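You operate a simulated robot arm through the tools that you are given. There is no shell and no other tool. Be economical: measure what you need, move in short steps, check, and stop when the job is done.

Carry out the task below with a simulated two-armed robot. There is one attempt and no reset: what you move stays moved.

Task
Stone the burrs off table 1 where the copper block stands.
Fine: block on to the green mat first; brown stone back on its spot, then the block back where it stood. What is to be rubbed or washed off counts as gone when no trace of it is left.

It is judged by the outcome, as a careful person would: the job done as asked, and still so three seconds after it is handed in. It fails if anything else is knocked over, pushed out of place, dropped, spilled or broken.

Robot
Two 7-joint arms with fingered hands on one trunk that stands fixed in place. Base frame: the origin is at the foot of the trunk, x ahead of it, y to its left, z up. Readings come in m, rad, newtons and seconds.
The left shoulder is at [0.07, 0.139, 1.108], the right one opposite. With the tool pointing down near the work surface each hand reaches from about 0.46 to 0.84 m from the base axis, measured 20 degrees to its own side. Payload 3.9 kg a hand.
The tool frame of a hand sits at the grasp point between the pads (the TCP): z along the fingers, y along the line on which they close. The tips reach 0.029 m beyond it. Largest opening 0.1 m; the body of the gripper starts 0.034 m behind the TCP. The gripper is a hand of 5 fingers: y runs from the thumb to the fingers, the wrist lies at [-0.015, -0.105, -0.177] in the tool frame.
Orientation is that of the tool frame in the base frame, as a unit quaternion [w, x, y, z]. With the fingers straight down and the wrist toward the robot, the tool's x, y and z point along [0, 1, 0], [1, 0, 0] and [0, 0, -1] of the base frame.

Tools
- The arms move only by the tool drive_tool. It takes "left_motion", "right_motion" or both (then of equal length, played together; a hand with none holds still); each is a list of rows, each a list of 6 numbers: the shift along the base's x, y, z in m, then the turn, a rotation vector about the base's x, y, z in rad. In form: [[dx, dy, dz, ax, ay, az], ...]. A call has 1 to 20 rows; each row is the pose to reach, as a shift and turn from the pose commanded when the call began. A row lasts 0.2 s, in which the tool goes at most 0.05 m and 0.15 rad; a call with a longer step from one row to the next is refused whole. Where a pose cannot be reached the arm comes as near as it can. A force on the tool above 40 N (or 10 N above the force at the start of the call, whichever is more), or a blocked arm, ends the call early, and 0.2 s more pass. In this call time passes only in rows, and 0.2 s behind the last. The reply holds the time, the measured pose of the TCP, the force on the tool along the base axes, the opening and the grip force, in the units named above and with some noise, with the torque about the TCP (base axes, N m) and any sound that the robot's microphone picked up.
- Cameras (640 x 400 px; columns grow to the right, rows downward): "scene" is now at [0.1311, 0.0396, 1.4349]; the picture's right is [0.42, -0.91, 0.00], its down [-0.46, -0.21, -0.86] and it looks along [0.78, 0.37, -0.50] (base axes); focal length 357 px, centre (320, 200). "left" rides on the left gripper at [-0.066, -0.086, -0.121] in its tool frame; the picture's right is [-0.76, -0.31, 0.58], its down [0.59, -0.70, 0.40] and it looks along [0.28, 0.64, 0.71] (tool axes); focal length 247 px, centre (320, 200). "right" rides on the right gripper at [0.066, -0.086, -0.121] in its tool frame; the picture's right is [-0.76, 0.31, -0.58], its down [-0.59, -0.70, 0.40] and it looks along [-0.28, 0.64, 0.71] (tool axes); focal length 247 px, centre (320, 200). There is no depth. A picture from a camera that has moved, and an enlarged one, comes with that camera's place and axes in the base frame and with its lens.
- capture(camera): a new picture of that camera. No time passes.
- raise_lower(by): slides the trunk up (or, below 0, down) by that many m; the arms and the scene camera ride with it, the base frame stays. It gives what a move gives, with no picture.
- move_fingers(index, middle, ring, little, thumb_bend, thumb_turn, hand): sets how far each is bent, from 0 (flat) to 1 (curled in); at 0.3 the hand is open as for a grip, at 0.7 the pads meet at the TCP. One left out holds its place. A second passes; each finger stops where it meets its share of the squeeze, and holds until it gets a number again. It is the only way to open and close the hand. It gives what a move gives, with no picture; readings hold the bend of each and the force on index, middle, ring, little, thumb and palm. thumb_turn goes from beside the hand (0) to across from the fingers (1), as for a grip.
- turn_head(pan, tilt): turns the head with the scene camera to pan (to the left, within 1.501 rad either way) and tilt (down, from -0.506 to 1.204), counted from straight ahead of the robot. It gives what a move gives.
- close_up(camera, box): a new picture of the part [left, top, right, bottom] of that camera's present view, enlarged. No time passes.
- sign_off(): hands the job in; it is judged then, once.

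Work in short steps. Places have to be worked out from the pictures, the camera data and where the tool is seen: move nearer, look again, correct. Check each grasp and each placing, and mend what went wrong. You have 120 turns and 74 pictures in all, those below and enlarged ones among them. Open the grippers and draw the arms clear of the work before you hand the job in, unless the task says otherwise; then end with one line.

The tools are called after "Call:" by a JSON object that holds its "method" and its "body". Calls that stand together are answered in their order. drive_tool: Moves the arms, as the interface text tells. Its arguments: {"type":"object","properties":{"left_motion":{"type":"array","items":{"type":"array","items":{"type":"number"}}},"right_motion":{"type":"array","items":{"type":"array","items":{"type":"number"}}}},"required":[]} The other tools are called the same way: raise_lower (by) slides the trunk up or down; move_fingers (index, middle, ring, little, thumb_bend, thumb_turn, hand) moves the fingers one by one; turn_head (pan, tilt) turns the head that bears the scene camera; capture (camera) takes a picture; close_up (camera, box) takes an enlarged picture of a part of a camera's view; sign_off () hands the job in.

At the start:

```text
time_s: 0.0
left_position: [0.416, 0.4208, 1.1855]
left_orientation: [0.0, 0.545, 0.838, 0.0]
left_contact_force: [0.8, 0.7, 0.0]
left_torque: [-0.01, -0.01, 0.01]
left_finger_gap: 0.1
left_finger_force: 0.1
left_shape: jaw
left_bend: [0.3, 0.3, 0.3, 0.3, 0.3, 0.98]
left_finger forces: [0.0, 0.0, 0.0, 0.0, 0.0, 0.0]
right_position: [0.515, 0.0011, 1.0824]
right_orientation: [0.0, 0.545, 0.839, 0.0]
right_contact_force: [0.3, 0.6, -0.5]
right_torque: [0.0, -0.01, 0.03]
right_finger_gap: 0.0999
right_finger_force: 0.0
right_shape: jaw
right_bend: [0.3, 0.3, 0.3, 0.3, 0.3, 0.98]
right_finger forces: [0.0, 0.1, 0.0, 0.1, 0.1, 0.0]
trunk travel left (down, up): [-0.75, 0.09]
head pan, tilt: [0.436, 0.529]
```

scene: 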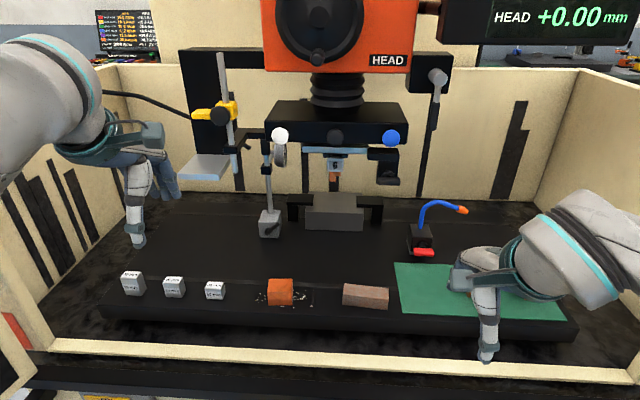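
right: 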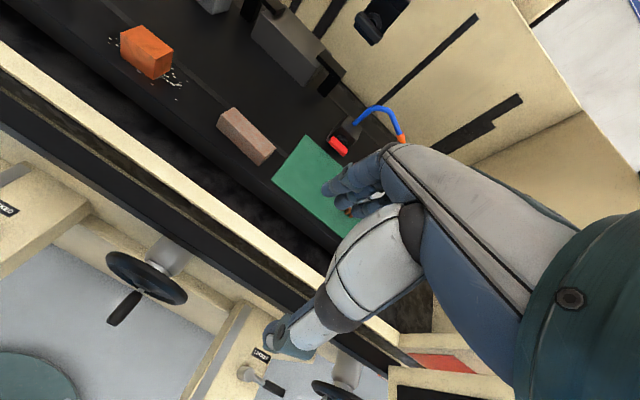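
left: 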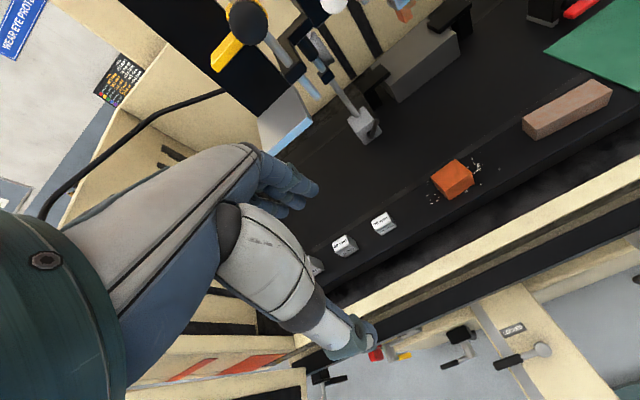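

I start by looking closer at the block, the burrs, the stone and the mat.

Call:
{"method": "close_up", "body": {"camera": "scene", "box": [220, 250, 420, 350]}}

Call:
{"method": "close_up", "body": {"camera": "left", "box": [400, 60, 640, 210]}}

Call:
{"method": "close_up", "body": {"camera": "scene", "box": [380, 220, 600, 357]}}

```text
3.20 times, centred on (320, 300) of scene
camera zoom: at [0.1311, 0.0396, 1.4349], right [0.42, -0.91, 0.0], down [-0.46, -0.21, -0.86], along [0.78, 0.37, -0.5], focal length 1143 px, centre (320, -120)
```

zoom: 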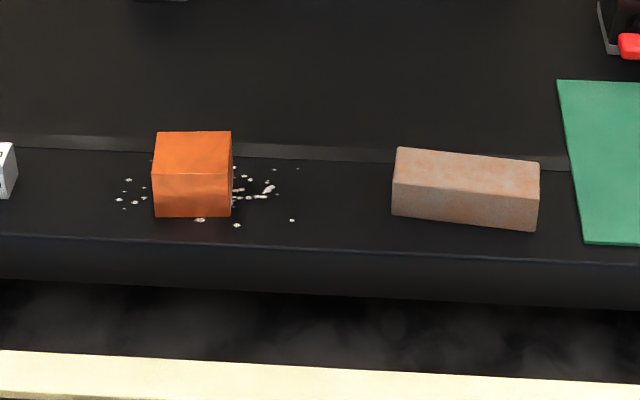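

```text
2.67 times, centred on (520, 135) of left
camera zoom: at [0.3649, 0.3256, 1.3063], right [0.03, -0.82, -0.58], down [-0.88, 0.25, -0.4], along [0.47, 0.52, -0.71], focal length 659 px, centre (-213, 373)
```

zoom: 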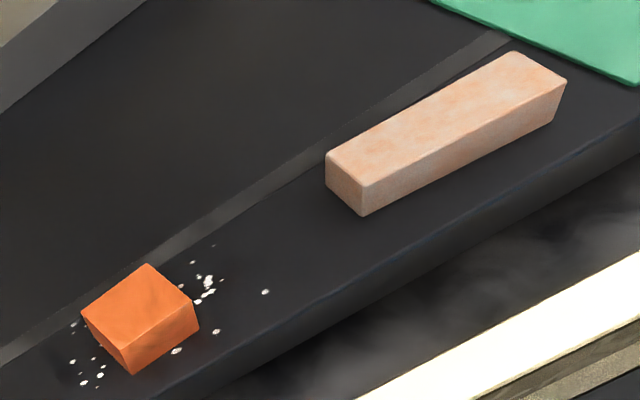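

```text
2.91 times, centred on (490, 288) of scene
camera zoom: at [0.1311, 0.0396, 1.4349], right [0.42, -0.91, 0.0], down [-0.46, -0.21, -0.86], along [0.78, 0.37, -0.5], focal length 1039 px, centre (-174, -58)
```

zoom: 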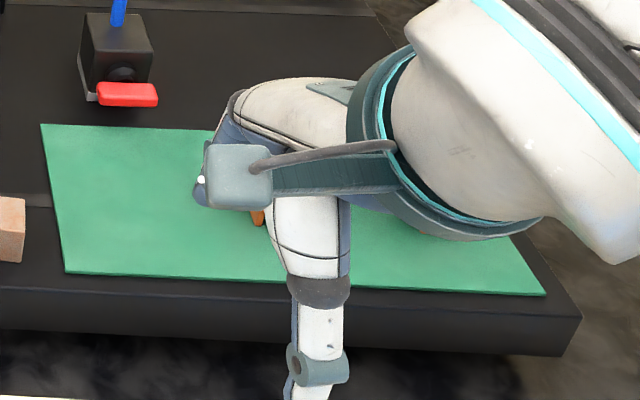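

The block stands at about [0.603, 0.359], its sides already in line with the left tool's axes. The stone is at about [0.673, 0.187], turned about −0.135 rad, and the near-left part of the mat is around [0.75, 0.065]. I draw the right arm aside and bring the left hand over the block.

Call:
{"method": "drive_tool", "body": {"left_motion": [[0.04, -0.012, -0.015, 0, 0, 0], [0.08, -0.025, -0.03, 0, 0, 0], [0.115, -0.038, -0.05, 0, 0, 0], [0.15, -0.05, -0.075, 0, 0, 0], [0.175, -0.058, -0.105, 0, 0, 0], [0.187, -0.062, -0.135, 0, 0, 0]], "right_motion": [[-0.01, -0.03, 0.01, 0, 0, 0], [-0.02, -0.06, 0.02, 0, 0, 0], [-0.03, -0.09, 0.03, 0, 0, 0], [-0.04, -0.12, 0.04, 0, 0, 0], [-0.05, -0.145, 0.05, 0, 0, 0], [-0.06, -0.16, 0.06, 0, 0, 0]]}}

Call:
{"method": "capture", "body": {"camera": "left"}}

Call:
{"method": "capture", "body": {"camera": "scene"}}

```text
time_s: 1.4
left_position: [0.6046, 0.3594, 1.0517]
left_orientation: [0.0, 0.544, 0.839, 0.001]
left_contact_force: [-0.4, -0.1, -0.5]
left_torque: [-0.01, 0.04, 0.07]
left_finger_gap: 0.0999
left_finger_force: 0.1
left_shape: jaw
left_bend: [0.3, 0.3, 0.3, 0.3, 0.3, 0.98]
left_finger forces: [0.1, 0.0, 0.0, 0.0, 0.0, 0.1]
right_position: [0.4605, -0.1535, 1.1373]
right_orientation: [-0.001, 0.545, 0.838, -0.001]
right_contact_force: [0.4, 0.1, -0.2]
right_torque: [0.01, 0.01, -0.02]
right_finger_gap: 0.0997
right_finger_force: 0.0
right_shape: jaw
right_bend: [0.3, 0.3, 0.3, 0.3, 0.3, 0.98]
right_finger forces: [0.0, 0.0, 0.0, 0.0, 0.0, 0.0]
right hand out of reach, approached as far as the arm can: row 6
trunk travel left (down, up): [-0.75, 0.09]
head pan, tilt: [0.436, 0.529]
```

```text
67 pictures are left
camera left: at [0.5535, 0.264, 1.1722], right [0.03, -0.82, -0.58], down [-0.88, 0.25, -0.4], along [0.47, 0.52, -0.71], focal length 247 px, centre (320, 200)
```

left: 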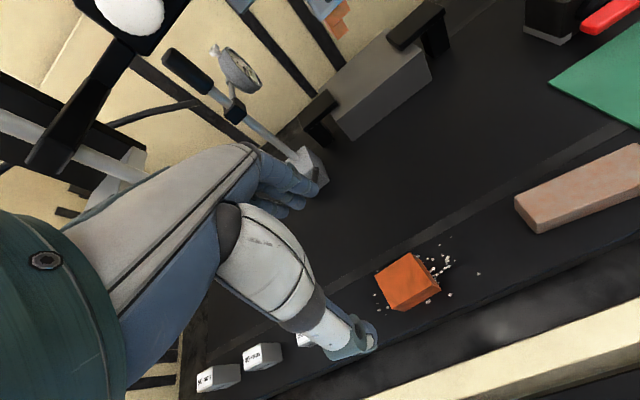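

```text
66 pictures are left
camera scene: at [0.1318, 0.0393, 1.4349], right [0.42, -0.91, 0.0], down [-0.46, -0.21, -0.86], along [0.78, 0.37, -0.5], focal length 357 px, centre (320, 200)
```

scene: 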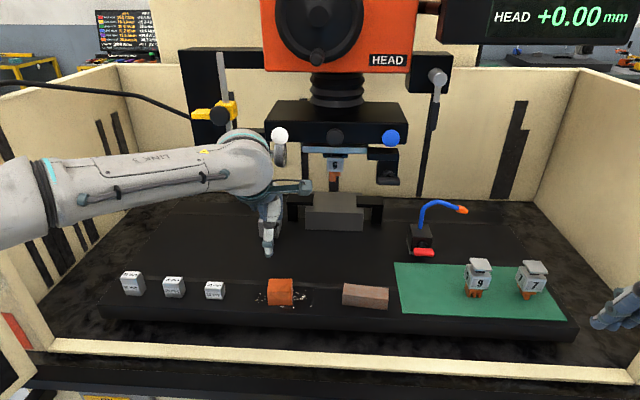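

The left hand is in place and the mat is now seen to hold two tools ("9" and "7"), so the block will go at the mat's left end. I zoom on the block to refine its place.

Call:
{"method": "close_up", "body": {"camera": "left", "box": [350, 230, 510, 330]}}

Call:
{"method": "close_up", "body": {"camera": "scene", "box": [230, 260, 330, 322]}}

```text
4.00 times, centred on (430, 280) of left
camera zoom: at [0.5535, 0.264, 1.1722], right [0.03, -0.82, -0.58], down [-0.88, 0.25, -0.4], along [0.47, 0.52, -0.71], focal length 988 px, centre (-120, -120)
```

zoom: 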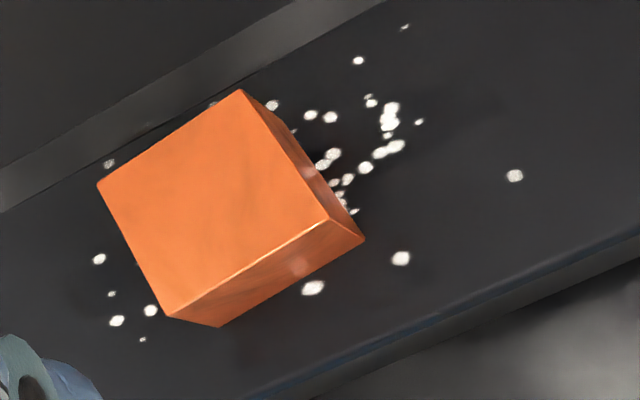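

```text
6.40 times, centred on (280, 291) of scene
camera zoom: at [0.1318, 0.0393, 1.4349], right [0.42, -0.91, 0.0], down [-0.46, -0.21, -0.86], along [0.78, 0.37, -0.5], focal length 2286 px, centre (576, -382)
```

zoom: 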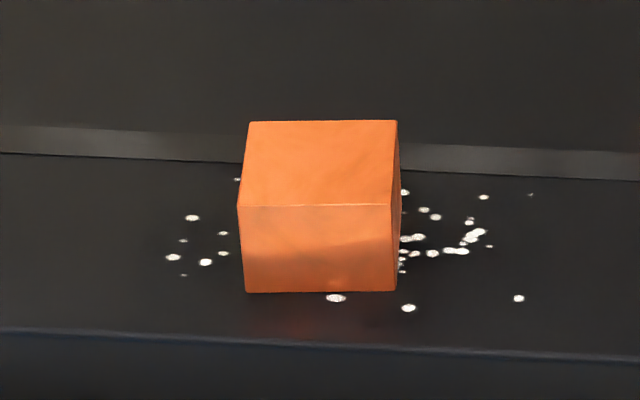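

The block measures about 51 × 40 × 40 mm, centre near [0.605, 0.357]. I lower the open hand around it, tips staying about 8 mm above the table.

Call:
{"method": "drive_tool", "body": {"left_motion": [[0.0, -0.001, -0.04, 0, 0, 0], [0.001, -0.002, -0.08, 0, 0, 0], [0.001, -0.002, -0.11, 0, 0, 0], [0.001, -0.002, -0.135, 0, 0, 0], [0.001, -0.002, -0.154, 0, 0, 0]]}}

Call:
{"method": "close_up", "body": {"camera": "scene", "box": [200, 200, 360, 300]}}

Call:
{"method": "close_up", "body": {"camera": "left", "box": [200, 160, 520, 360]}}

```text
time_s: 2.6
left_position: [0.6046, 0.3554, 0.898]
left_orientation: [-0.001, 0.544, 0.839, -0.001]
left_contact_force: [0.4, -0.5, 0.3]
left_torque: [0.0, -0.01, 0.02]
left_finger_gap: 0.0998
left_finger_force: 0.1
left_shape: jaw
left_bend: [0.3, 0.3, 0.3, 0.3, 0.3, 0.98]
left_finger forces: [0.1, 0.0, 0.0, 0.1, 0.1, 0.1]
right_position: [0.4613, -0.1538, 1.1373]
right_orientation: [-0.001, 0.545, 0.838, 0.0]
right_contact_force: [0.1, 0.3, -0.2]
right_torque: [0.01, 0.04, 0.01]
right_finger_gap: 0.0999
right_finger_force: 0.2
right_shape: jaw
right_bend: [0.3, 0.3, 0.3, 0.3, 0.3, 0.98]
right_finger forces: [0.0, 0.0, 0.1, 0.1, 0.1, 0.0]
trunk travel left (down, up): [-0.75, 0.09]
head pan, tilt: [0.436, 0.529]
```

```text
4.00 times, centred on (280, 250) of scene
camera zoom: at [0.1319, 0.0392, 1.4349], right [0.42, -0.91, 0.0], down [-0.46, -0.21, -0.86], along [0.78, 0.37, -0.5], focal length 1429 px, centre (480, 0)
```

zoom: 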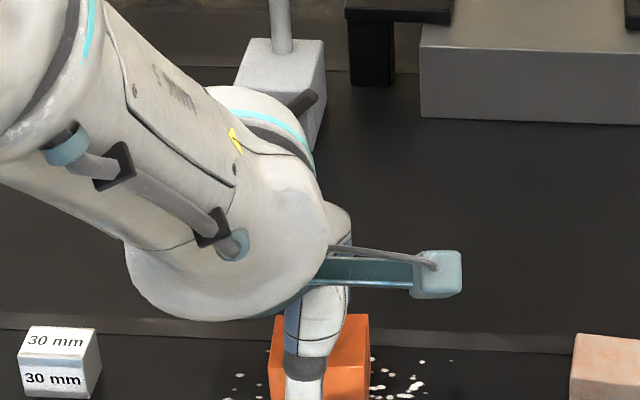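

```text
2.00 times, centred on (360, 260) of left
camera zoom: at [0.5529, 0.26, 1.0176], right [0.03, -0.82, -0.58], down [-0.88, 0.25, -0.4], along [0.47, 0.52, -0.71], focal length 494 px, centre (240, 80)
```

zoom: 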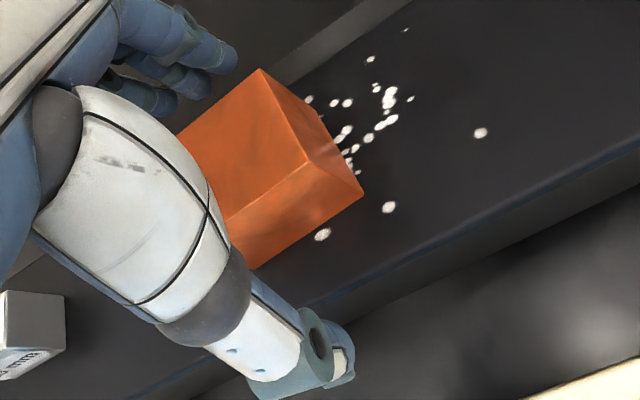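

The thumb sits about 9 mm left of the block's middle and the fingers reach further left, so I shift 10 mm along the row to the right, then close.

Call:
{"method": "drive_tool", "body": {"left_motion": [[0.004, -0.009, 0.0, 0, 0, 0], [0.004, -0.009, -0.001, 0, 0, 0]]}}

Call:
{"method": "move_fingers", "body": {"hand": "left", "index": 0.5, "middle": 0.5, "ring": 0.5, "little": 0.5, "thumb_bend": 0.5}}

Call:
{"method": "close_up", "body": {"camera": "left", "box": [200, 160, 520, 360]}}

```text
time_s: 3.2
left_position: [0.6084, 0.3464, 0.8972]
left_orientation: [0.0, 0.545, 0.839, 0.0]
left_contact_force: [-0.2, 0.1, 0.2]
left_torque: [0.02, 0.01, 0.0]
left_finger_gap: 0.0997
left_finger_force: 0.1
left_shape: jaw
left_bend: [0.3, 0.3, 0.3, 0.3, 0.3, 0.98]
left_finger forces: [0.1, 0.0, 0.0, 0.1, 0.1, 0.1]
right_position: [0.4602, -0.1526, 1.1378]
right_orientation: [-0.001, 0.545, 0.838, 0.0]
right_contact_force: [-0.6, 0.7, -0.6]
right_torque: [0.01, 0.02, -0.03]
right_finger_gap: 0.0999
right_finger_force: 0.0
right_shape: jaw
right_bend: [0.3, 0.3, 0.3, 0.3, 0.3, 0.98]
right_finger forces: [0.0, 0.0, 0.0, 0.0, 0.0, 0.0]
trunk travel left (down, up): [-0.75, 0.09]
head pan, tilt: [0.436, 0.529]
```

```text
time_s: 4.2
left_position: [0.6078, 0.3466, 0.897]
left_orientation: [0.0, 0.544, 0.839, 0.0]
left_contact_force: [-0.1, -0.2, 0.1]
left_torque: [0.0, -0.02, -0.01]
left_finger_gap: 0.0503
left_finger_force: 0.0
left_shape: fingers
left_bend: [0.5, 0.5, 0.5, 0.5, 0.5, 0.98]
left_finger forces: [0.1, 0.1, 0.1, 0.0, 0.0, 0.1]
right_position: [0.4608, -0.1526, 1.1372]
right_orientation: [0.0, 0.545, 0.838, 0.0]
right_contact_force: [0.1, -0.3, 0.7]
right_torque: [-0.01, 0.03, -0.01]
right_finger_gap: 0.0999
right_finger_force: 0.0
right_shape: jaw
right_bend: [0.3, 0.3, 0.3, 0.3, 0.3, 0.98]
right_finger forces: [0.0, 0.0, 0.1, 0.2, 0.1, 0.1]
trunk travel left (down, up): [-0.75, 0.09]
head pan, tilt: [0.436, 0.529]
```

```text
2.00 times, centred on (360, 260) of left
camera zoom: at [0.5566, 0.2519, 1.017], right [0.03, -0.82, -0.58], down [-0.88, 0.25, -0.4], along [0.47, 0.52, -0.71], focal length 494 px, centre (240, 80)
```

zoom: 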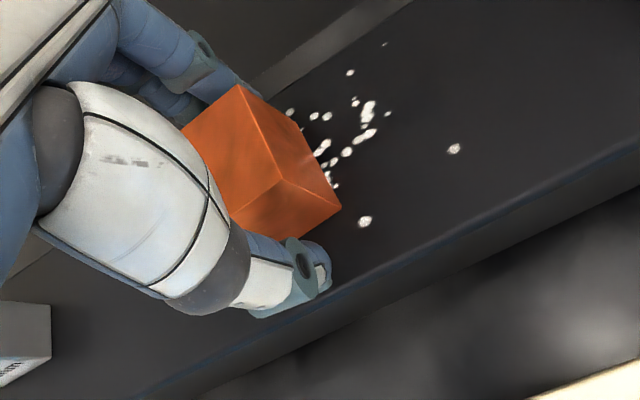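

Both sides are close and roughly symmetric; now I close fully.

Call:
{"method": "move_fingers", "body": {"hand": "left", "index": 0.68, "middle": 0.68, "ring": 0.68, "little": 0.5, "thumb_bend": 0.68}}

Call:
{"method": "close_up", "body": {"camera": "left", "box": [200, 160, 520, 360]}}

```text
time_s: 5.2
left_position: [0.6085, 0.347, 0.8971]
left_orientation: [0.0, 0.545, 0.838, 0.0]
left_contact_force: [1.8, 3.1, 2.7]
left_torque: [-0.06, 0.05, -0.03]
left_finger_gap: 0.0353
left_finger_force: 13.7
left_shape: fingers
left_bend: [0.61, 0.63, 0.64, 0.5, 0.58, 0.96]
left_finger forces: [7.8, 4.3, 2.6, 0.1, 11.8, 0.0]
right_position: [0.4613, -0.1521, 1.1377]
right_orientation: [0.0, 0.544, 0.839, 0.0]
right_contact_force: [-0.5, -0.2, 0.3]
right_torque: [0.02, 0.04, -0.02]
right_finger_gap: 0.1
right_finger_force: 0.0
right_shape: jaw
right_bend: [0.3, 0.3, 0.3, 0.3, 0.3, 0.98]
right_finger forces: [0.0, 0.1, 0.0, 0.0, 0.1, 0.1]
trunk travel left (down, up): [-0.75, 0.09]
head pan, tilt: [0.436, 0.529]
```

```text
2.00 times, centred on (360, 260) of left
camera zoom: at [0.5567, 0.2523, 1.0172], right [0.03, -0.82, -0.58], down [-0.88, 0.25, -0.4], along [0.47, 0.52, -0.71], focal length 494 px, centre (240, 80)
```

zoom: 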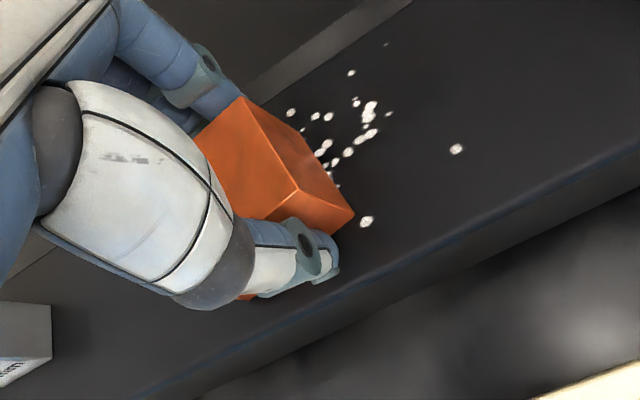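

The grip reads about 14 N and the block shifted slightly; its original place is recorded in the pictures. I lift a little and check that it holds.

Call:
{"method": "drive_tool", "body": {"left_motion": [[0, 0, 0.01, 0, 0, 0], [0, 0, 0.02, 0, 0, 0], [0, 0, 0.03, 0, 0, 0], [0, 0, 0.04, 0, 0, 0]]}}

Call:
{"method": "close_up", "body": {"camera": "scene", "box": [230, 240, 390, 340]}}

```text
time_s: 6.2
left_position: [0.6091, 0.3473, 0.9343]
left_orientation: [0.0, 0.545, 0.839, 0.0]
left_contact_force: [-0.3, -0.2, -6.5]
left_torque: [0.02, -0.12, -0.02]
left_finger_gap: 0.0355
left_finger_force: 12.2
left_shape: fingers
left_bend: [0.61, 0.64, 0.65, 0.5, 0.58, 0.95]
left_finger forces: [6.8, 3.3, 1.8, 0.2, 12.3, 0.0]
right_position: [0.4604, -0.1514, 1.1371]
right_orientation: [0.0, 0.545, 0.839, -0.001]
right_contact_force: [0.1, -0.4, 0.2]
right_torque: [-0.02, 0.01, 0.01]
right_finger_gap: 0.0999
right_finger_force: 0.1
right_shape: jaw
right_bend: [0.3, 0.3, 0.3, 0.3, 0.3, 0.98]
right_finger forces: [0.0, 0.0, 0.1, 0.1, 0.1, 0.1]
trunk travel left (down, up): [-0.75, 0.09]
head pan, tilt: [0.436, 0.529]
```

```text
4.00 times, centred on (310, 290) of scene
camera zoom: at [0.1318, 0.0402, 1.4348], right [0.42, -0.91, 0.0], down [-0.46, -0.21, -0.86], along [0.78, 0.36, -0.5], focal length 1429 px, centre (360, -160)
```

zoom: 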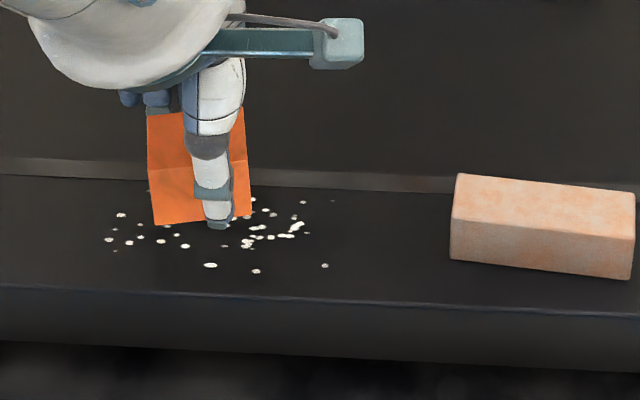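

The block hangs securely. I lift it further and carry it over the stone to above the left end of the mat.

Call:
{"method": "drive_tool", "body": {"left_motion": [[0.0, 0.0, 0.025, 0, 0, 0], [0.005, -0.005, 0.05, 0, 0, 0], [0.018, -0.03, 0.065, 0, 0, 0], [0.037, -0.065, 0.07, 0, 0, 0], [0.056, -0.1, 0.07, 0, 0, 0], [0.075, -0.135, 0.07, 0, 0, 0], [0.094, -0.17, 0.07, 0, 0, 0], [0.113, -0.205, 0.07, 0, 0, 0], [0.132, -0.24, 0.07, 0, 0, 0], [0.145, -0.262, 0.07, 0, 0, 0], [0.1505, -0.273, 0.07, 0, 0, 0]]}}

Call:
{"method": "capture", "body": {"camera": "scene"}}

Call:
{"method": "capture", "body": {"camera": "left"}}

```text
time_s: 8.6
left_position: [0.7584, 0.0748, 1.0054]
left_orientation: [-0.001, 0.544, 0.839, -0.001]
left_contact_force: [0.2, 0.2, -6.8]
left_torque: [-0.03, -0.07, 0.02]
left_finger_gap: 0.0349
left_finger_force: 11.7
left_shape: fingers
left_bend: [0.61, 0.64, 0.65, 0.5, 0.58, 0.95]
left_finger forces: [6.6, 3.0, 1.8, 0.0, 11.7, 0.0]
right_position: [0.4614, -0.1534, 1.1371]
right_orientation: [0.0, 0.544, 0.839, -0.001]
right_contact_force: [-1.0, 1.0, 0.4]
right_torque: [0.02, 0.02, -0.04]
right_finger_gap: 0.0996
right_finger_force: 0.2
right_shape: jaw
right_bend: [0.3, 0.3, 0.3, 0.3, 0.3, 0.98]
right_finger forces: [0.0, 0.0, 0.1, 0.0, 0.0, 0.0]
trunk travel left (down, up): [-0.75, 0.09]
head pan, tilt: [0.436, 0.529]
```

```text
58 pictures are left
camera scene: at [0.1328, 0.0396, 1.4347], right [0.42, -0.91, 0.0], down [-0.46, -0.21, -0.86], along [0.78, 0.37, -0.51], focal length 357 px, centre (320, 200)
```

scene: 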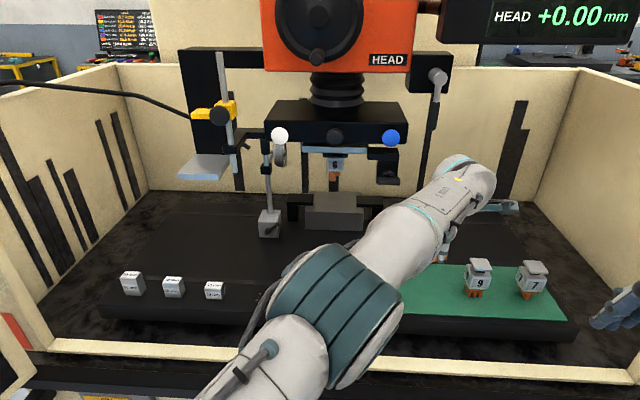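

```text
57 pictures are left
camera left: at [0.7082, -0.0201, 1.1253], right [0.03, -0.82, -0.58], down [-0.88, 0.25, -0.4], along [0.47, 0.52, -0.71], focal length 247 px, centre (320, 200)
```

left: 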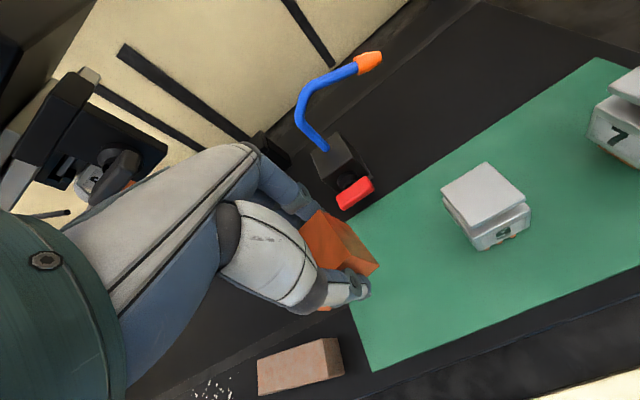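

The block is over the mat's left end (landing centre about [0.757, 0.078], clear of tool "9" and the red nozzle). I lower it to just above the mat.

Call:
{"method": "drive_tool", "body": {"left_motion": [[0, 0, -0.035, 0, 0, 0], [0, 0, -0.065, 0, 0, 0], [0, 0, -0.085, 0, 0, 0], [0, 0, -0.097, 0, 0, 0], [0, 0, -0.101, 0, 0, 0], [0, 0, -0.104, 0, 0, 0], [0, 0, -0.106, 0, 0, 0]]}}

Call:
{"method": "close_up", "body": {"camera": "left", "box": [240, 160, 480, 310]}}

```text
time_s: 10.2
left_position: [0.7593, 0.0749, 0.9024]
left_orientation: [0.002, 0.545, 0.839, 0.0]
left_contact_force: [2.1, 1.4, 1.5]
left_torque: [0.0, 0.07, -0.04]
left_finger_gap: 0.0349
left_finger_force: 13.1
left_shape: fingers
left_bend: [0.61, 0.64, 0.65, 0.5, 0.58, 0.95]
left_finger forces: [7.4, 3.8, 2.8, 0.1, 11.4, 0.0]
right_position: [0.4603, -0.1529, 1.1382]
right_orientation: [0.0, 0.544, 0.839, 0.0]
right_contact_force: [0.8, 0.0, -0.7]
right_torque: [0.01, -0.04, -0.01]
right_finger_gap: 0.0998
right_finger_force: 0.1
right_shape: jaw
right_bend: [0.3, 0.3, 0.3, 0.3, 0.3, 0.98]
right_finger forces: [0.1, 0.0, 0.0, 0.0, 0.0, 0.0]
trunk travel left (down, up): [-0.75, 0.09]
head pan, tilt: [0.436, 0.529]
```

```text
2.67 times, centred on (360, 235) of left
camera zoom: at [0.7074, -0.0197, 1.0216], right [0.03, -0.82, -0.58], down [-0.88, 0.25, -0.4], along [0.47, 0.52, -0.71], focal length 659 px, centre (213, 107)
```

zoom: 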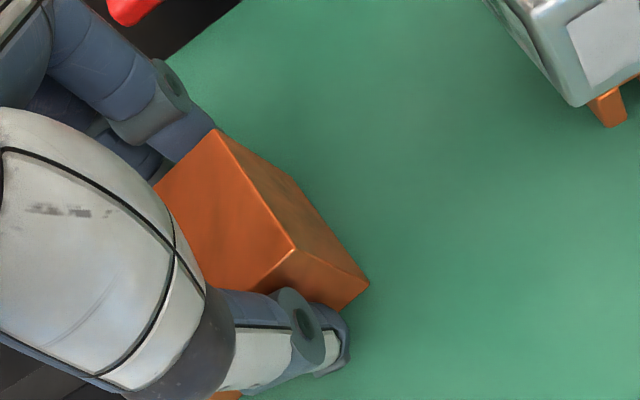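

The force has turned upward, so the block rests on the mat. I open the fingers.

Call:
{"method": "move_fingers", "body": {"hand": "left", "index": 0.45, "middle": 0.45, "ring": 0.45, "little": 0.45, "thumb_bend": 0.45}}

Call:
{"method": "move_fingers", "body": {"hand": "left", "index": 0.3, "middle": 0.3, "ring": 0.3, "little": 0.3, "thumb_bend": 0.3}}

Call:
{"method": "drive_tool", "body": {"left_motion": [[0, 0, 0.04, 0, 0, 0], [0, 0, 0.085, 0, 0, 0], [0, 0, 0.13, 0, 0, 0]]}}

Call:
{"method": "capture", "body": {"camera": "left"}}

```text
time_s: 11.2
left_position: [0.7586, 0.0739, 0.9013]
left_orientation: [0.0, 0.545, 0.839, 0.0]
left_contact_force: [-0.6, 0.4, -1.2]
left_torque: [0.01, -0.03, -0.01]
left_finger_gap: 0.0622
left_finger_force: 0.1
left_shape: fingers
left_bend: [0.45, 0.45, 0.45, 0.45, 0.45, 0.97]
left_finger forces: [0.1, 0.0, 0.0, 0.1, 0.0, 0.0]
right_position: [0.4602, -0.153, 1.1379]
right_orientation: [0.0, 0.545, 0.839, 0.0]
right_contact_force: [0.6, 0.1, 0.0]
right_torque: [0.0, -0.03, -0.01]
right_finger_gap: 0.1001
right_finger_force: 0.1
right_shape: jaw
right_bend: [0.3, 0.3, 0.3, 0.3, 0.3, 0.98]
right_finger forces: [0.1, 0.0, 0.1, 0.0, 0.0, 0.1]
trunk travel left (down, up): [-0.75, 0.09]
head pan, tilt: [0.436, 0.529]
```

```text
time_s: 12.2
left_position: [0.7587, 0.0748, 0.901]
left_orientation: [0.0, 0.545, 0.838, -0.001]
left_contact_force: [-0.4, -0.8, 0.0]
left_torque: [0.01, -0.01, 0.0]
left_finger_gap: 0.0984
left_finger_force: 0.1
left_shape: fingers
left_bend: [0.3, 0.3, 0.3, 0.3, 0.3, 0.97]
left_finger forces: [0.0, 0.0, 0.1, 0.0, 0.0, 0.0]
right_position: [0.46, -0.152, 1.1376]
right_orientation: [0.0, 0.545, 0.838, 0.0]
right_contact_force: [0.1, -0.2, -0.1]
right_torque: [0.04, 0.04, 0.02]
right_finger_gap: 0.0998
right_finger_force: 0.0
right_shape: jaw
right_bend: [0.3, 0.3, 0.3, 0.3, 0.3, 0.98]
right_finger forces: [0.0, 0.0, 0.0, 0.0, 0.1, 0.0]
trunk travel left (down, up): [-0.75, 0.09]
head pan, tilt: [0.436, 0.529]
```

```text
time_s: 13.0
left_position: [0.757, 0.0737, 1.0327]
left_orientation: [0.001, 0.544, 0.839, 0.0]
left_contact_force: [-0.2, -0.5, -0.1]
left_torque: [0.0, -0.02, 0.01]
left_finger_gap: 0.0984
left_finger_force: 0.0
left_shape: fingers
left_bend: [0.3, 0.3, 0.3, 0.3, 0.3, 0.98]
left_finger forces: [0.1, 0.0, 0.0, 0.0, 0.1, 0.1]
right_position: [0.46, -0.1529, 1.138]
right_orientation: [0.0, 0.545, 0.838, 0.0]
right_contact_force: [-0.2, 0.4, -0.5]
right_torque: [0.02, -0.01, -0.01]
right_finger_gap: 0.0998
right_finger_force: 0.1
right_shape: jaw
right_bend: [0.3, 0.3, 0.3, 0.3, 0.3, 0.98]
right_finger forces: [0.1, 0.1, 0.0, 0.1, 0.1, 0.0]
trunk travel left (down, up): [-0.75, 0.09]
head pan, tilt: [0.436, 0.529]
```

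```text
55 pictures are left
camera left: at [0.7062, -0.021, 1.153], right [0.03, -0.82, -0.58], down [-0.88, 0.25, -0.4], along [0.47, 0.52, -0.71], focal length 247 px, centre (320, 200)
```

left: 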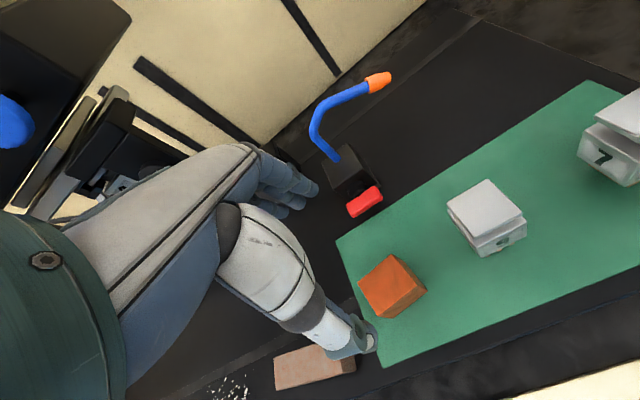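

The block stands on the mat. Now I move over the stone with the turn to match it, and look from both cameras.

Call:
{"method": "drive_tool", "body": {"left_motion": [[-0.02, 0.026, 0.02, 0, 0, -0.03], [-0.042, 0.052, 0.03, 0, 0, -0.07], [-0.063, 0.079, 0.03, 0, 0, -0.1], [-0.078, 0.098, 0.03, 0, 0, -0.125], [-0.084, 0.105, 0.03, 0, 0, -0.135]]}}

Call:
{"method": "close_up", "body": {"camera": "left", "box": [320, 190, 480, 290]}}

Call:
{"method": "close_up", "body": {"camera": "scene", "box": [240, 240, 400, 340]}}

```text
time_s: 14.2
left_position: [0.6758, 0.1802, 1.0596]
left_orientation: [0.0, 0.6, 0.8, 0.001]
left_contact_force: [0.0, -0.8, -0.4]
left_torque: [0.01, -0.02, -0.04]
left_finger_gap: 0.0985
left_finger_force: 0.1
left_shape: fingers
left_bend: [0.3, 0.3, 0.3, 0.3, 0.3, 0.98]
left_finger forces: [0.0, 0.1, 0.1, 0.1, 0.0, 0.0]
right_position: [0.4616, -0.1531, 1.1383]
right_orientation: [0.001, 0.545, 0.838, 0.0]
right_contact_force: [-0.1, -0.1, -0.5]
right_torque: [-0.01, -0.01, -0.01]
right_finger_gap: 0.0999
right_finger_force: 0.0
right_shape: jaw
right_bend: [0.3, 0.3, 0.3, 0.3, 0.3, 0.98]
right_finger forces: [0.0, 0.1, 0.0, 0.0, 0.1, 0.0]
trunk travel left (down, up): [-0.75, 0.09]
head pan, tilt: [0.436, 0.529]
```

```text
4.00 times, centred on (400, 240) of left
camera zoom: at [0.6117, 0.093, 1.1805], right [-0.08, -0.81, -0.58], down [-0.84, 0.37, -0.4], along [0.54, 0.45, -0.71], focal length 988 px, centre (0, 40)
```

zoom: 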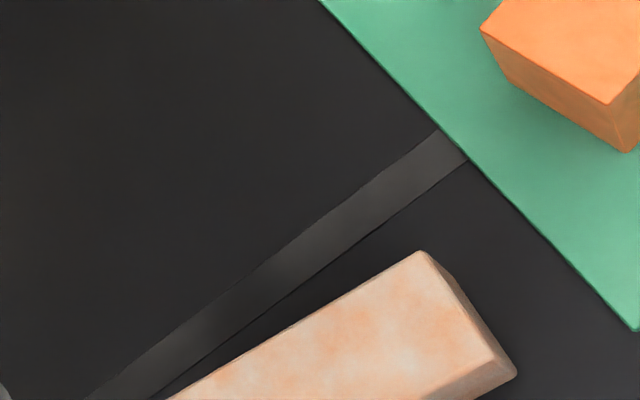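

```text
4.00 times, centred on (320, 290) of scene
camera zoom: at [0.1313, 0.0395, 1.4349], right [0.42, -0.91, 0.0], down [-0.46, -0.21, -0.86], along [0.78, 0.37, -0.5], focal length 1429 px, centre (320, -160)
```

zoom: 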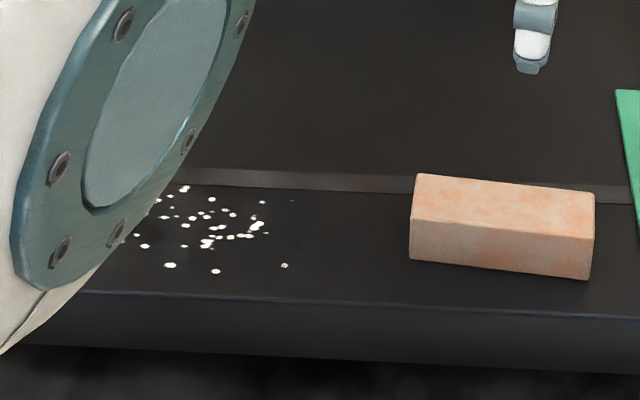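

The stone is centred at about [0.6735, 0.190] and the hand is aligned with it. I lower so the tips end about 11 mm above the table, leaving the stone's lower part free to rub.

Call:
{"method": "drive_tool", "body": {"left_motion": [[0, 0, -0.045, 0, 0, 0], [0, 0, -0.09, 0, 0, 0], [0, 0, -0.125, 0, 0, 0], [0, 0, -0.15, 0, 0, 0], [0, 0, -0.16, 0, 0, 0]]}}

Call:
{"method": "move_fingers", "body": {"hand": "left", "index": 0.53, "middle": 0.53, "ring": 0.53, "little": 0.53, "thumb_bend": 0.53}}

Call:
{"method": "close_up", "body": {"camera": "left", "box": [200, 160, 520, 360]}}

Call:
{"method": "close_up", "body": {"camera": "scene", "box": [300, 240, 460, 340]}}

```text
time_s: 15.4
left_position: [0.6748, 0.1799, 0.9005]
left_orientation: [0.0, 0.599, 0.8, 0.0]
left_contact_force: [-0.6, 0.2, 0.1]
left_torque: [-0.01, 0.03, -0.01]
left_finger_gap: 0.0986
left_finger_force: 0.0
left_shape: fingers
left_bend: [0.3, 0.3, 0.3, 0.3, 0.3, 0.98]
left_finger forces: [0.1, 0.0, 0.0, 0.0, 0.0, 0.0]
right_position: [0.4597, -0.1531, 1.1381]
right_orientation: [0.0, 0.544, 0.839, 0.0]
right_contact_force: [-0.2, 0.0, -0.7]
right_torque: [-0.01, -0.01, -0.02]
right_finger_gap: 0.0999
right_finger_force: 0.0
right_shape: jaw
right_bend: [0.3, 0.3, 0.3, 0.3, 0.3, 0.98]
right_finger forces: [0.0, 0.0, 0.1, 0.0, 0.0, 0.0]
trunk travel left (down, up): [-0.75, 0.09]
head pan, tilt: [0.436, 0.529]
```

```text
time_s: 16.4
left_position: [0.6743, 0.1798, 0.9014]
left_orientation: [0.001, 0.6, 0.8, 0.0]
left_contact_force: [0.1, -0.3, -0.5]
left_torque: [0.02, -0.06, 0.02]
left_finger_gap: 0.0431
left_finger_force: 0.2
left_shape: fingers
left_bend: [0.53, 0.53, 0.53, 0.53, 0.53, 0.98]
left_finger forces: [0.0, 0.0, 0.0, 0.0, 0.0, 0.0]
right_position: [0.4596, -0.1526, 1.138]
right_orientation: [0.0, 0.544, 0.839, 0.001]
right_contact_force: [0.0, 0.0, -0.5]
right_torque: [0.02, -0.02, 0.02]
right_finger_gap: 0.0998
right_finger_force: 0.0
right_shape: jaw
right_bend: [0.3, 0.3, 0.3, 0.3, 0.3, 0.98]
right_finger forces: [0.1, 0.1, 0.0, 0.1, 0.0, 0.1]
trunk travel left (down, up): [-0.75, 0.09]
head pan, tilt: [0.436, 0.529]
```

```text
2.00 times, centred on (360, 260) of left
camera zoom: at [0.6109, 0.0929, 1.0212], right [-0.08, -0.81, -0.58], down [-0.84, 0.37, -0.4], along [0.54, 0.45, -0.71], focal length 494 px, centre (240, 80)
```

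zoom: 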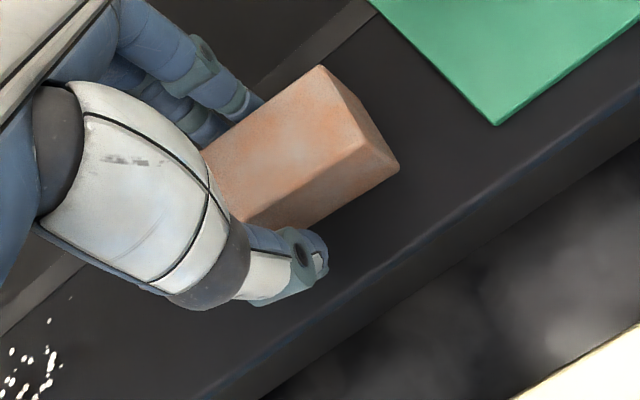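

```text
4.00 times, centred on (380, 290) of scene
camera zoom: at [0.1311, 0.0396, 1.4349], right [0.42, -0.91, 0.0], down [-0.46, -0.21, -0.86], along [0.78, 0.37, -0.5], focal length 1429 px, centre (80, -160)
```

zoom: 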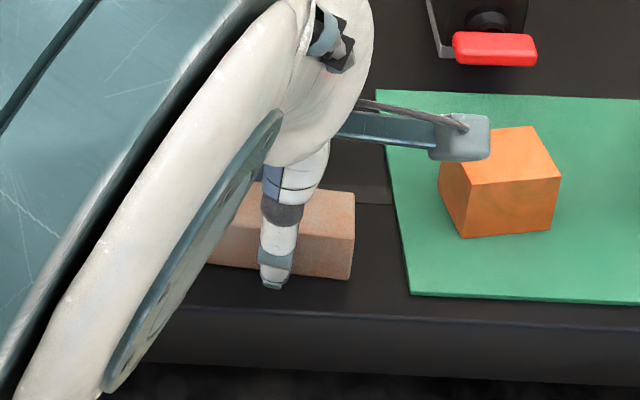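

Fingers are aligned on both long sides; I close on the stone.

Call:
{"method": "move_fingers", "body": {"hand": "left", "index": 0.7, "middle": 0.7, "ring": 0.7, "little": 0.7, "thumb_bend": 0.72}}

Call:
{"method": "close_up", "body": {"camera": "left", "box": [200, 160, 520, 360]}}

```text
time_s: 17.4
left_position: [0.6739, 0.1796, 0.9013]
left_orientation: [0.001, 0.6, 0.8, 0.0]
left_contact_force: [-0.2, 0.7, 1.8]
left_torque: [-0.04, 0.1, -0.05]
left_finger_gap: 0.0291
left_finger_force: 13.3
left_shape: fingers
left_bend: [0.63, 0.65, 0.67, 0.7, 0.61, 0.95]
left_finger forces: [7.7, 4.0, 2.0, 0.1, 13.4, 0.0]
right_position: [0.4605, -0.1521, 1.1381]
right_orientation: [-0.001, 0.545, 0.838, -0.001]
right_contact_force: [-0.1, -0.8, 0.4]
right_torque: [-0.04, 0.01, 0.03]
right_finger_gap: 0.0998
right_finger_force: 0.0
right_shape: jaw
right_bend: [0.3, 0.3, 0.3, 0.3, 0.3, 0.98]
right_finger forces: [0.0, 0.0, 0.1, 0.1, 0.0, 0.0]
trunk travel left (down, up): [-0.75, 0.09]
head pan, tilt: [0.436, 0.529]
```

```text
2.00 times, centred on (360, 260) of left
camera zoom: at [0.6108, 0.0929, 1.0215], right [-0.08, -0.81, -0.58], down [-0.84, 0.37, -0.4], along [0.54, 0.45, -0.71], focal length 494 px, centre (240, 80)
```

zoom: 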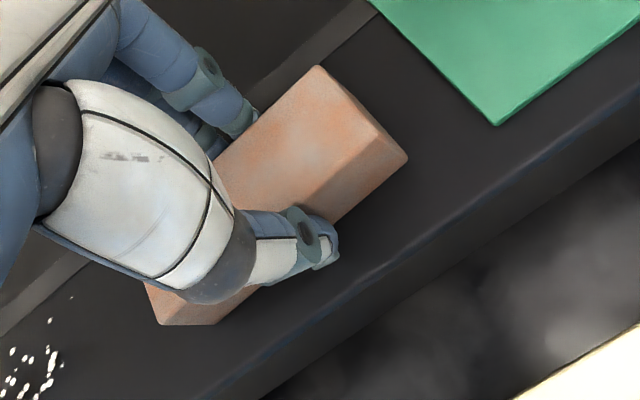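

The stone turned about 4° in the grip but is held. I lift it, carry it over the burrs and turn it in line with the table edge.

Call:
{"method": "drive_tool", "body": {"left_motion": [[0, 0, 0.02, 0, 0, 0], [-0.004, 0.01, 0.04, 0, 0, 0.01], [-0.016, 0.045, 0.045, 0, 0, 0.03], [-0.03, 0.08, 0.045, 0, 0, 0.05], [-0.044, 0.115, 0.045, 0, 0, 0.07], [-0.058, 0.15, 0.045, 0, 0, 0.08], [-0.0636, 0.165, 0.04, 0, 0, 0.09], [-0.0636, 0.165, 0.025, 0, 0, 0.09]]}}

Call:
{"method": "close_up", "body": {"camera": "scene", "box": [200, 230, 360, 330]}}

Call:
{"method": "close_up", "body": {"camera": "left", "box": [200, 160, 520, 360]}}

```text
time_s: 19.2
left_position: [0.6126, 0.3468, 0.9249]
left_orientation: [0.0, 0.563, 0.826, -0.001]
left_contact_force: [0.3, -0.3, -2.9]
left_torque: [-0.02, 0.01, 0.0]
left_finger_gap: 0.0287
left_finger_force: 12.4
left_shape: fingers
left_bend: [0.63, 0.66, 0.67, 0.7, 0.61, 0.95]
left_finger forces: [7.3, 3.7, 1.6, 0.1, 12.7, 0.1]
right_position: [0.461, -0.1537, 1.1367]
right_orientation: [-0.001, 0.545, 0.839, -0.001]
right_contact_force: [0.3, 0.2, -0.2]
right_torque: [0.01, 0.02, -0.01]
right_finger_gap: 0.0999
right_finger_force: 0.0
right_shape: jaw
right_bend: [0.3, 0.3, 0.3, 0.3, 0.3, 0.98]
right_finger forces: [0.0, 0.0, 0.0, 0.0, 0.0, 0.0]
trunk travel left (down, up): [-0.75, 0.09]
head pan, tilt: [0.436, 0.529]
```

```text
4.00 times, centred on (280, 280) of scene
camera zoom: at [0.1323, 0.04, 1.4348], right [0.42, -0.91, 0.0], down [-0.46, -0.21, -0.86], along [0.78, 0.37, -0.51], focal length 1429 px, centre (480, -120)
```

zoom: 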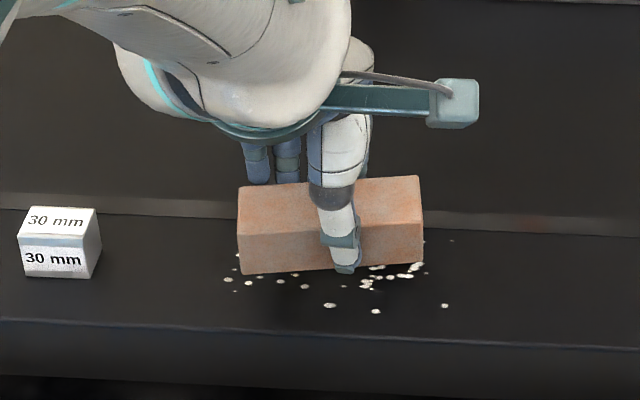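

```text
2.00 times, centred on (360, 260) of left
camera zoom: at [0.5569, 0.2536, 1.0447], right [-0.01, -0.82, -0.58], down [-0.87, 0.29, -0.4], along [0.49, 0.5, -0.71], focal length 494 px, centre (240, 80)
```

zoom: 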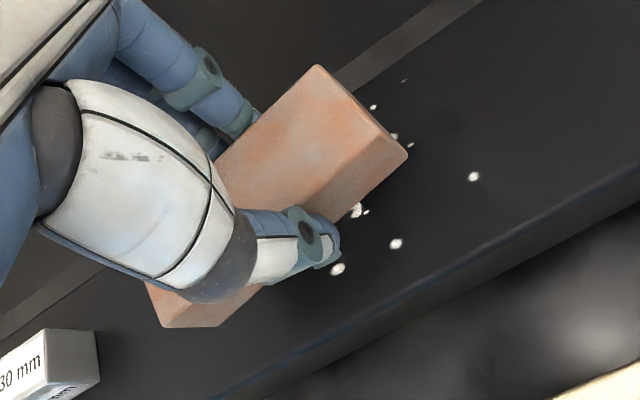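

The stone is over the burrs, a little over-turned. I correct the yaw and lower to contact with a light press.

Call:
{"method": "drive_tool", "body": {"left_motion": [[0, 0, 0, 0, 0, -0.1], [0, 0, -0.012, 0, 0, -0.1], [0, 0, -0.02, 0, 0, -0.1], [0, 0, -0.024, 0, 0, -0.1], [0, 0, -0.026, 0, 0, -0.1]]}}

```text
time_s: 20.4
left_position: [0.6112, 0.3433, 0.9006]
left_orientation: [0.001, 0.603, 0.798, 0.001]
left_contact_force: [-0.6, 1.4, 4.5]
left_torque: [-0.07, 0.11, -0.03]
left_finger_gap: 0.0289
left_finger_force: 13.8
left_shape: fingers
left_bend: [0.63, 0.66, 0.67, 0.7, 0.61, 0.95]
left_finger forces: [8.1, 4.0, 2.0, 0.0, 13.6, 0.0]
right_position: [0.4601, -0.1537, 1.1388]
right_orientation: [0.0, 0.545, 0.839, 0.0]
right_contact_force: [-0.6, 0.1, 0.0]
right_torque: [0.06, 0.01, -0.01]
right_finger_gap: 0.0998
right_finger_force: 0.0
right_shape: jaw
right_bend: [0.3, 0.3, 0.3, 0.3, 0.3, 0.98]
right_finger forces: [0.1, 0.0, 0.0, 0.0, 0.0, 0.2]
trunk travel left (down, up): [-0.75, 0.09]
head pan, tilt: [0.436, 0.529]
```

Contact at about 4.5 N. I make a first pair of strokes along the row, then look at what it removed.

Call:
{"method": "drive_tool", "body": {"left_motion": [[0.0084, -0.0181, -0.001, 0, 0, 0], [0.0147, -0.0317, -0.001, 0, 0, 0], [0.0063, -0.0136, -0.001, 0, 0, 0], [-0.0042, 0.0091, -0.001, 0, 0, 0], [-0.0126, 0.0272, -0.001, 0, 0, 0], [-0.0042, 0.0091, -0.001, 0, 0, 0], [0.0063, -0.0136, -0.001, 0, 0, 0], [0.0147, -0.0317, -0.001, 0, 0, 0], [0.0063, -0.0136, -0.001, 0, 0, 0], [-0.0042, 0.0091, -0.001, 0, 0, 0], [-0.0126, 0.0272, -0.001, 0, 0, 0], [0, 0, -0.001, 0, 0, 0]]}}

Call:
{"method": "close_up", "body": {"camera": "scene", "box": [200, 230, 360, 330]}}

```text
time_s: 23.0
left_position: [0.6097, 0.3419, 0.8986]
left_orientation: [-0.001, 0.603, 0.798, 0.002]
left_contact_force: [-0.9, 2.2, 8.4]
left_torque: [-0.1, 0.24, -0.1]
left_finger_gap: 0.0288
left_finger_force: 14.7
left_shape: fingers
left_bend: [0.62, 0.66, 0.67, 0.7, 0.63, 0.95]
left_finger forces: [7.9, 4.5, 2.8, 0.0, 15.1, 0.1]
right_position: [0.4595, -0.1543, 1.1381]
right_orientation: [0.0, 0.544, 0.839, 0.002]
right_contact_force: [0.5, -0.2, -0.6]
right_torque: [0.0, 0.01, 0.01]
right_finger_gap: 0.0998
right_finger_force: 0.1
right_shape: jaw
right_bend: [0.3, 0.3, 0.3, 0.3, 0.3, 0.98]
right_finger forces: [0.1, 0.1, 0.0, 0.0, 0.0, 0.1]
trunk travel left (down, up): [-0.75, 0.09]
head pan, tilt: [0.436, 0.529]
```

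```text
4.00 times, centred on (280, 280) of scene
camera zoom: at [0.1302, 0.0376, 1.435], right [0.42, -0.91, 0.0], down [-0.46, -0.21, -0.86], along [0.78, 0.37, -0.5], focal length 1429 px, centre (480, -120)
```

zoom: 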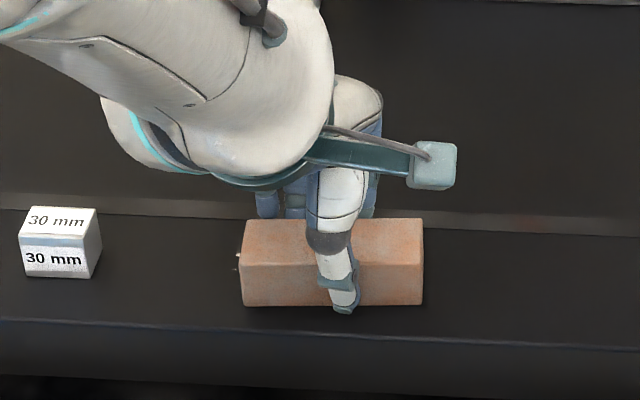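

The front burrs are gone; a few remain at back left. I sweep again with rows further back and one slightly forward.

Call:
{"method": "drive_tool", "body": {"left_motion": [[-0.0096, 0.0247, 0.0, 0, 0, 0], [-0.02, 0.029, 0.0, 0, 0, 0], [-0.007, 0.007, 0.0, 0, 0, 0], [0.0093, -0.0342, 0.0, 0, 0, 0], [0.022, -0.03, 0.0, 0, 0, 0], [0.0205, -0.0015, 0.0, 0, 0, 0], [0.008, 0.026, 0.0, 0, 0, 0], [-0.001, 0.0447, 0.0, 0, 0, 0], [0.008, 0.026, 0.0, 0, 0, 0], [0.0205, -0.0015, 0.0, 0, 0, 0], [0.031, -0.0241, 0.0, 0, 0, 0], [0.03, -0.008, 0.0, 0, 0, 0], [0.022, 0.01, 0.0, 0, 0, 0], [0.012, 0.032, 0.0, 0, 0, 0], [0.005, 0.048, 0.0, 0, 0, 0], [0.012, 0.032, 0.0, 0, 0, 0], [0.022, 0.01, 0.0, 0, 0, 0], [0.034, -0.019, 0.0, 0, 0, 0], [0.015, 0.0, 0, 0, 0, 0], [0, 0, 0, 0, 0, 0]]}}

Call:
{"method": "close_up", "body": {"camera": "scene", "box": [200, 230, 360, 330]}}

```text
time_s: 27.2
left_position: [0.6105, 0.3437, 0.8967]
left_orientation: [0.001, 0.604, 0.797, 0.001]
left_contact_force: [3.8, 1.2, 10.6]
left_torque: [-0.1, 0.01, 0.07]
left_finger_gap: 0.0291
left_finger_force: 14.5
left_shape: fingers
left_bend: [0.62, 0.66, 0.68, 0.7, 0.63, 0.94]
left_finger forces: [10.7, 4.2, 1.3, 0.0, 13.2, 0.1]
right_position: [0.4599, -0.1529, 1.1374]
right_orientation: [0.001, 0.544, 0.839, 0.001]
right_contact_force: [0.1, -0.1, 0.6]
right_torque: [0.03, 0.04, -0.01]
right_finger_gap: 0.0997
right_finger_force: 0.0
right_shape: jaw
right_bend: [0.3, 0.3, 0.3, 0.3, 0.3, 0.98]
right_finger forces: [0.1, 0.1, 0.0, 0.0, 0.0, 0.0]
trunk travel left (down, up): [-0.75, 0.09]
head pan, tilt: [0.436, 0.529]
```

```text
4.00 times, centred on (280, 280) of scene
camera zoom: at [0.13, 0.0386, 1.435], right [0.42, -0.91, 0.0], down [-0.46, -0.21, -0.86], along [0.78, 0.37, -0.5], focal length 1429 px, centre (480, -120)
```

zoom: 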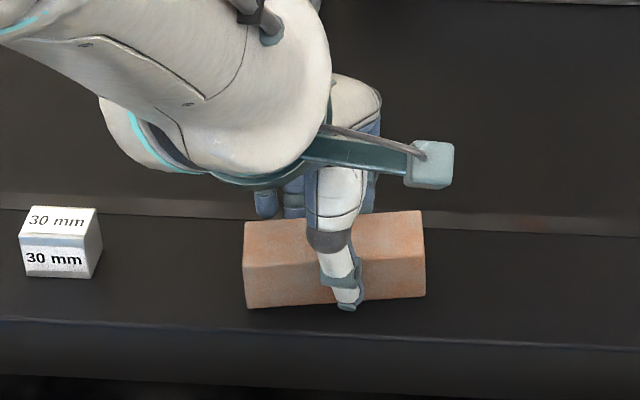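

The TCP has sunk a few mm relative to the stone, so I stop pressing, lift clear and inspect the table.

Call:
{"method": "drive_tool", "body": {"left_motion": [[0.0, 0.0, 0.02, 0, 0, 0], [0.01, -0.02, 0.05, 0, 0, 0], [0.02, -0.055, 0.06, 0, 0, 0], [0.035, -0.09, 0.06, 0, 0, 0], [0.05, -0.125, 0.06, 0, 0, 0]]}}

Call:
{"method": "close_up", "body": {"camera": "scene", "box": [220, 260, 340, 335]}}

Call:
{"method": "capture", "body": {"camera": "left"}}

```text
time_s: 28.4
left_position: [0.6606, 0.2177, 0.9564]
left_orientation: [-0.001, 0.604, 0.797, 0.0]
left_contact_force: [0.4, 0.1, -1.0]
left_torque: [0.02, 0.0, -0.01]
left_finger_gap: 0.0287
left_finger_force: 12.8
left_shape: fingers
left_bend: [0.62, 0.66, 0.68, 0.7, 0.62, 0.94]
left_finger forces: [7.9, 3.3, 1.3, 0.0, 12.6, 0.0]
right_position: [0.4609, -0.1545, 1.1367]
right_orientation: [-0.001, 0.545, 0.839, 0.0]
right_contact_force: [-0.1, -0.1, 0.3]
right_torque: [-0.01, 0.01, 0.03]
right_finger_gap: 0.0999
right_finger_force: 0.0
right_shape: jaw
right_bend: [0.3, 0.3, 0.3, 0.3, 0.3, 0.98]
right_finger forces: [0.1, 0.1, 0.1, 0.0, 0.0, 0.1]
trunk travel left (down, up): [-0.75, 0.09]
head pan, tilt: [0.436, 0.529]
```

```text
5.33 times, centred on (280, 298) of scene
camera zoom: at [0.1323, 0.0378, 1.4348], right [0.42, -0.91, 0.0], down [-0.46, -0.21, -0.86], along [0.78, 0.37, -0.5], focal length 1905 px, centre (533, -320)
```

zoom: 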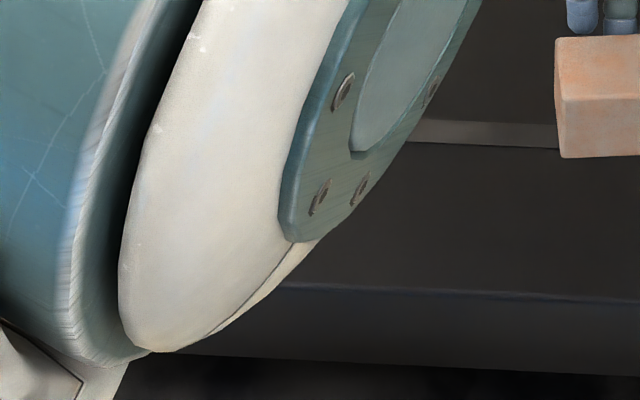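

```text
44 pictures are left
camera left: at [0.596, 0.1312, 1.0774], right [-0.09, -0.81, -0.58], down [-0.84, 0.38, -0.4], along [0.54, 0.45, -0.71], focal length 247 px, centre (320, 200)
```

left: 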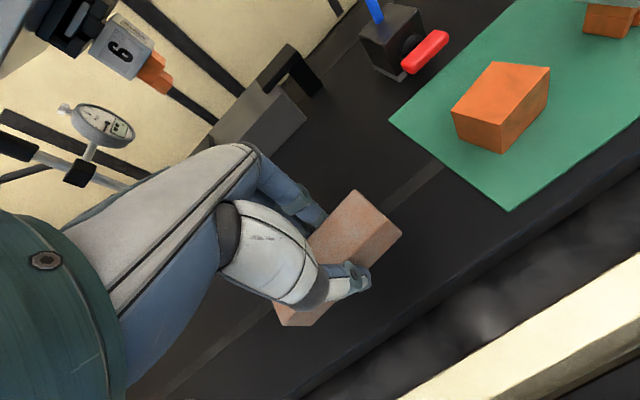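

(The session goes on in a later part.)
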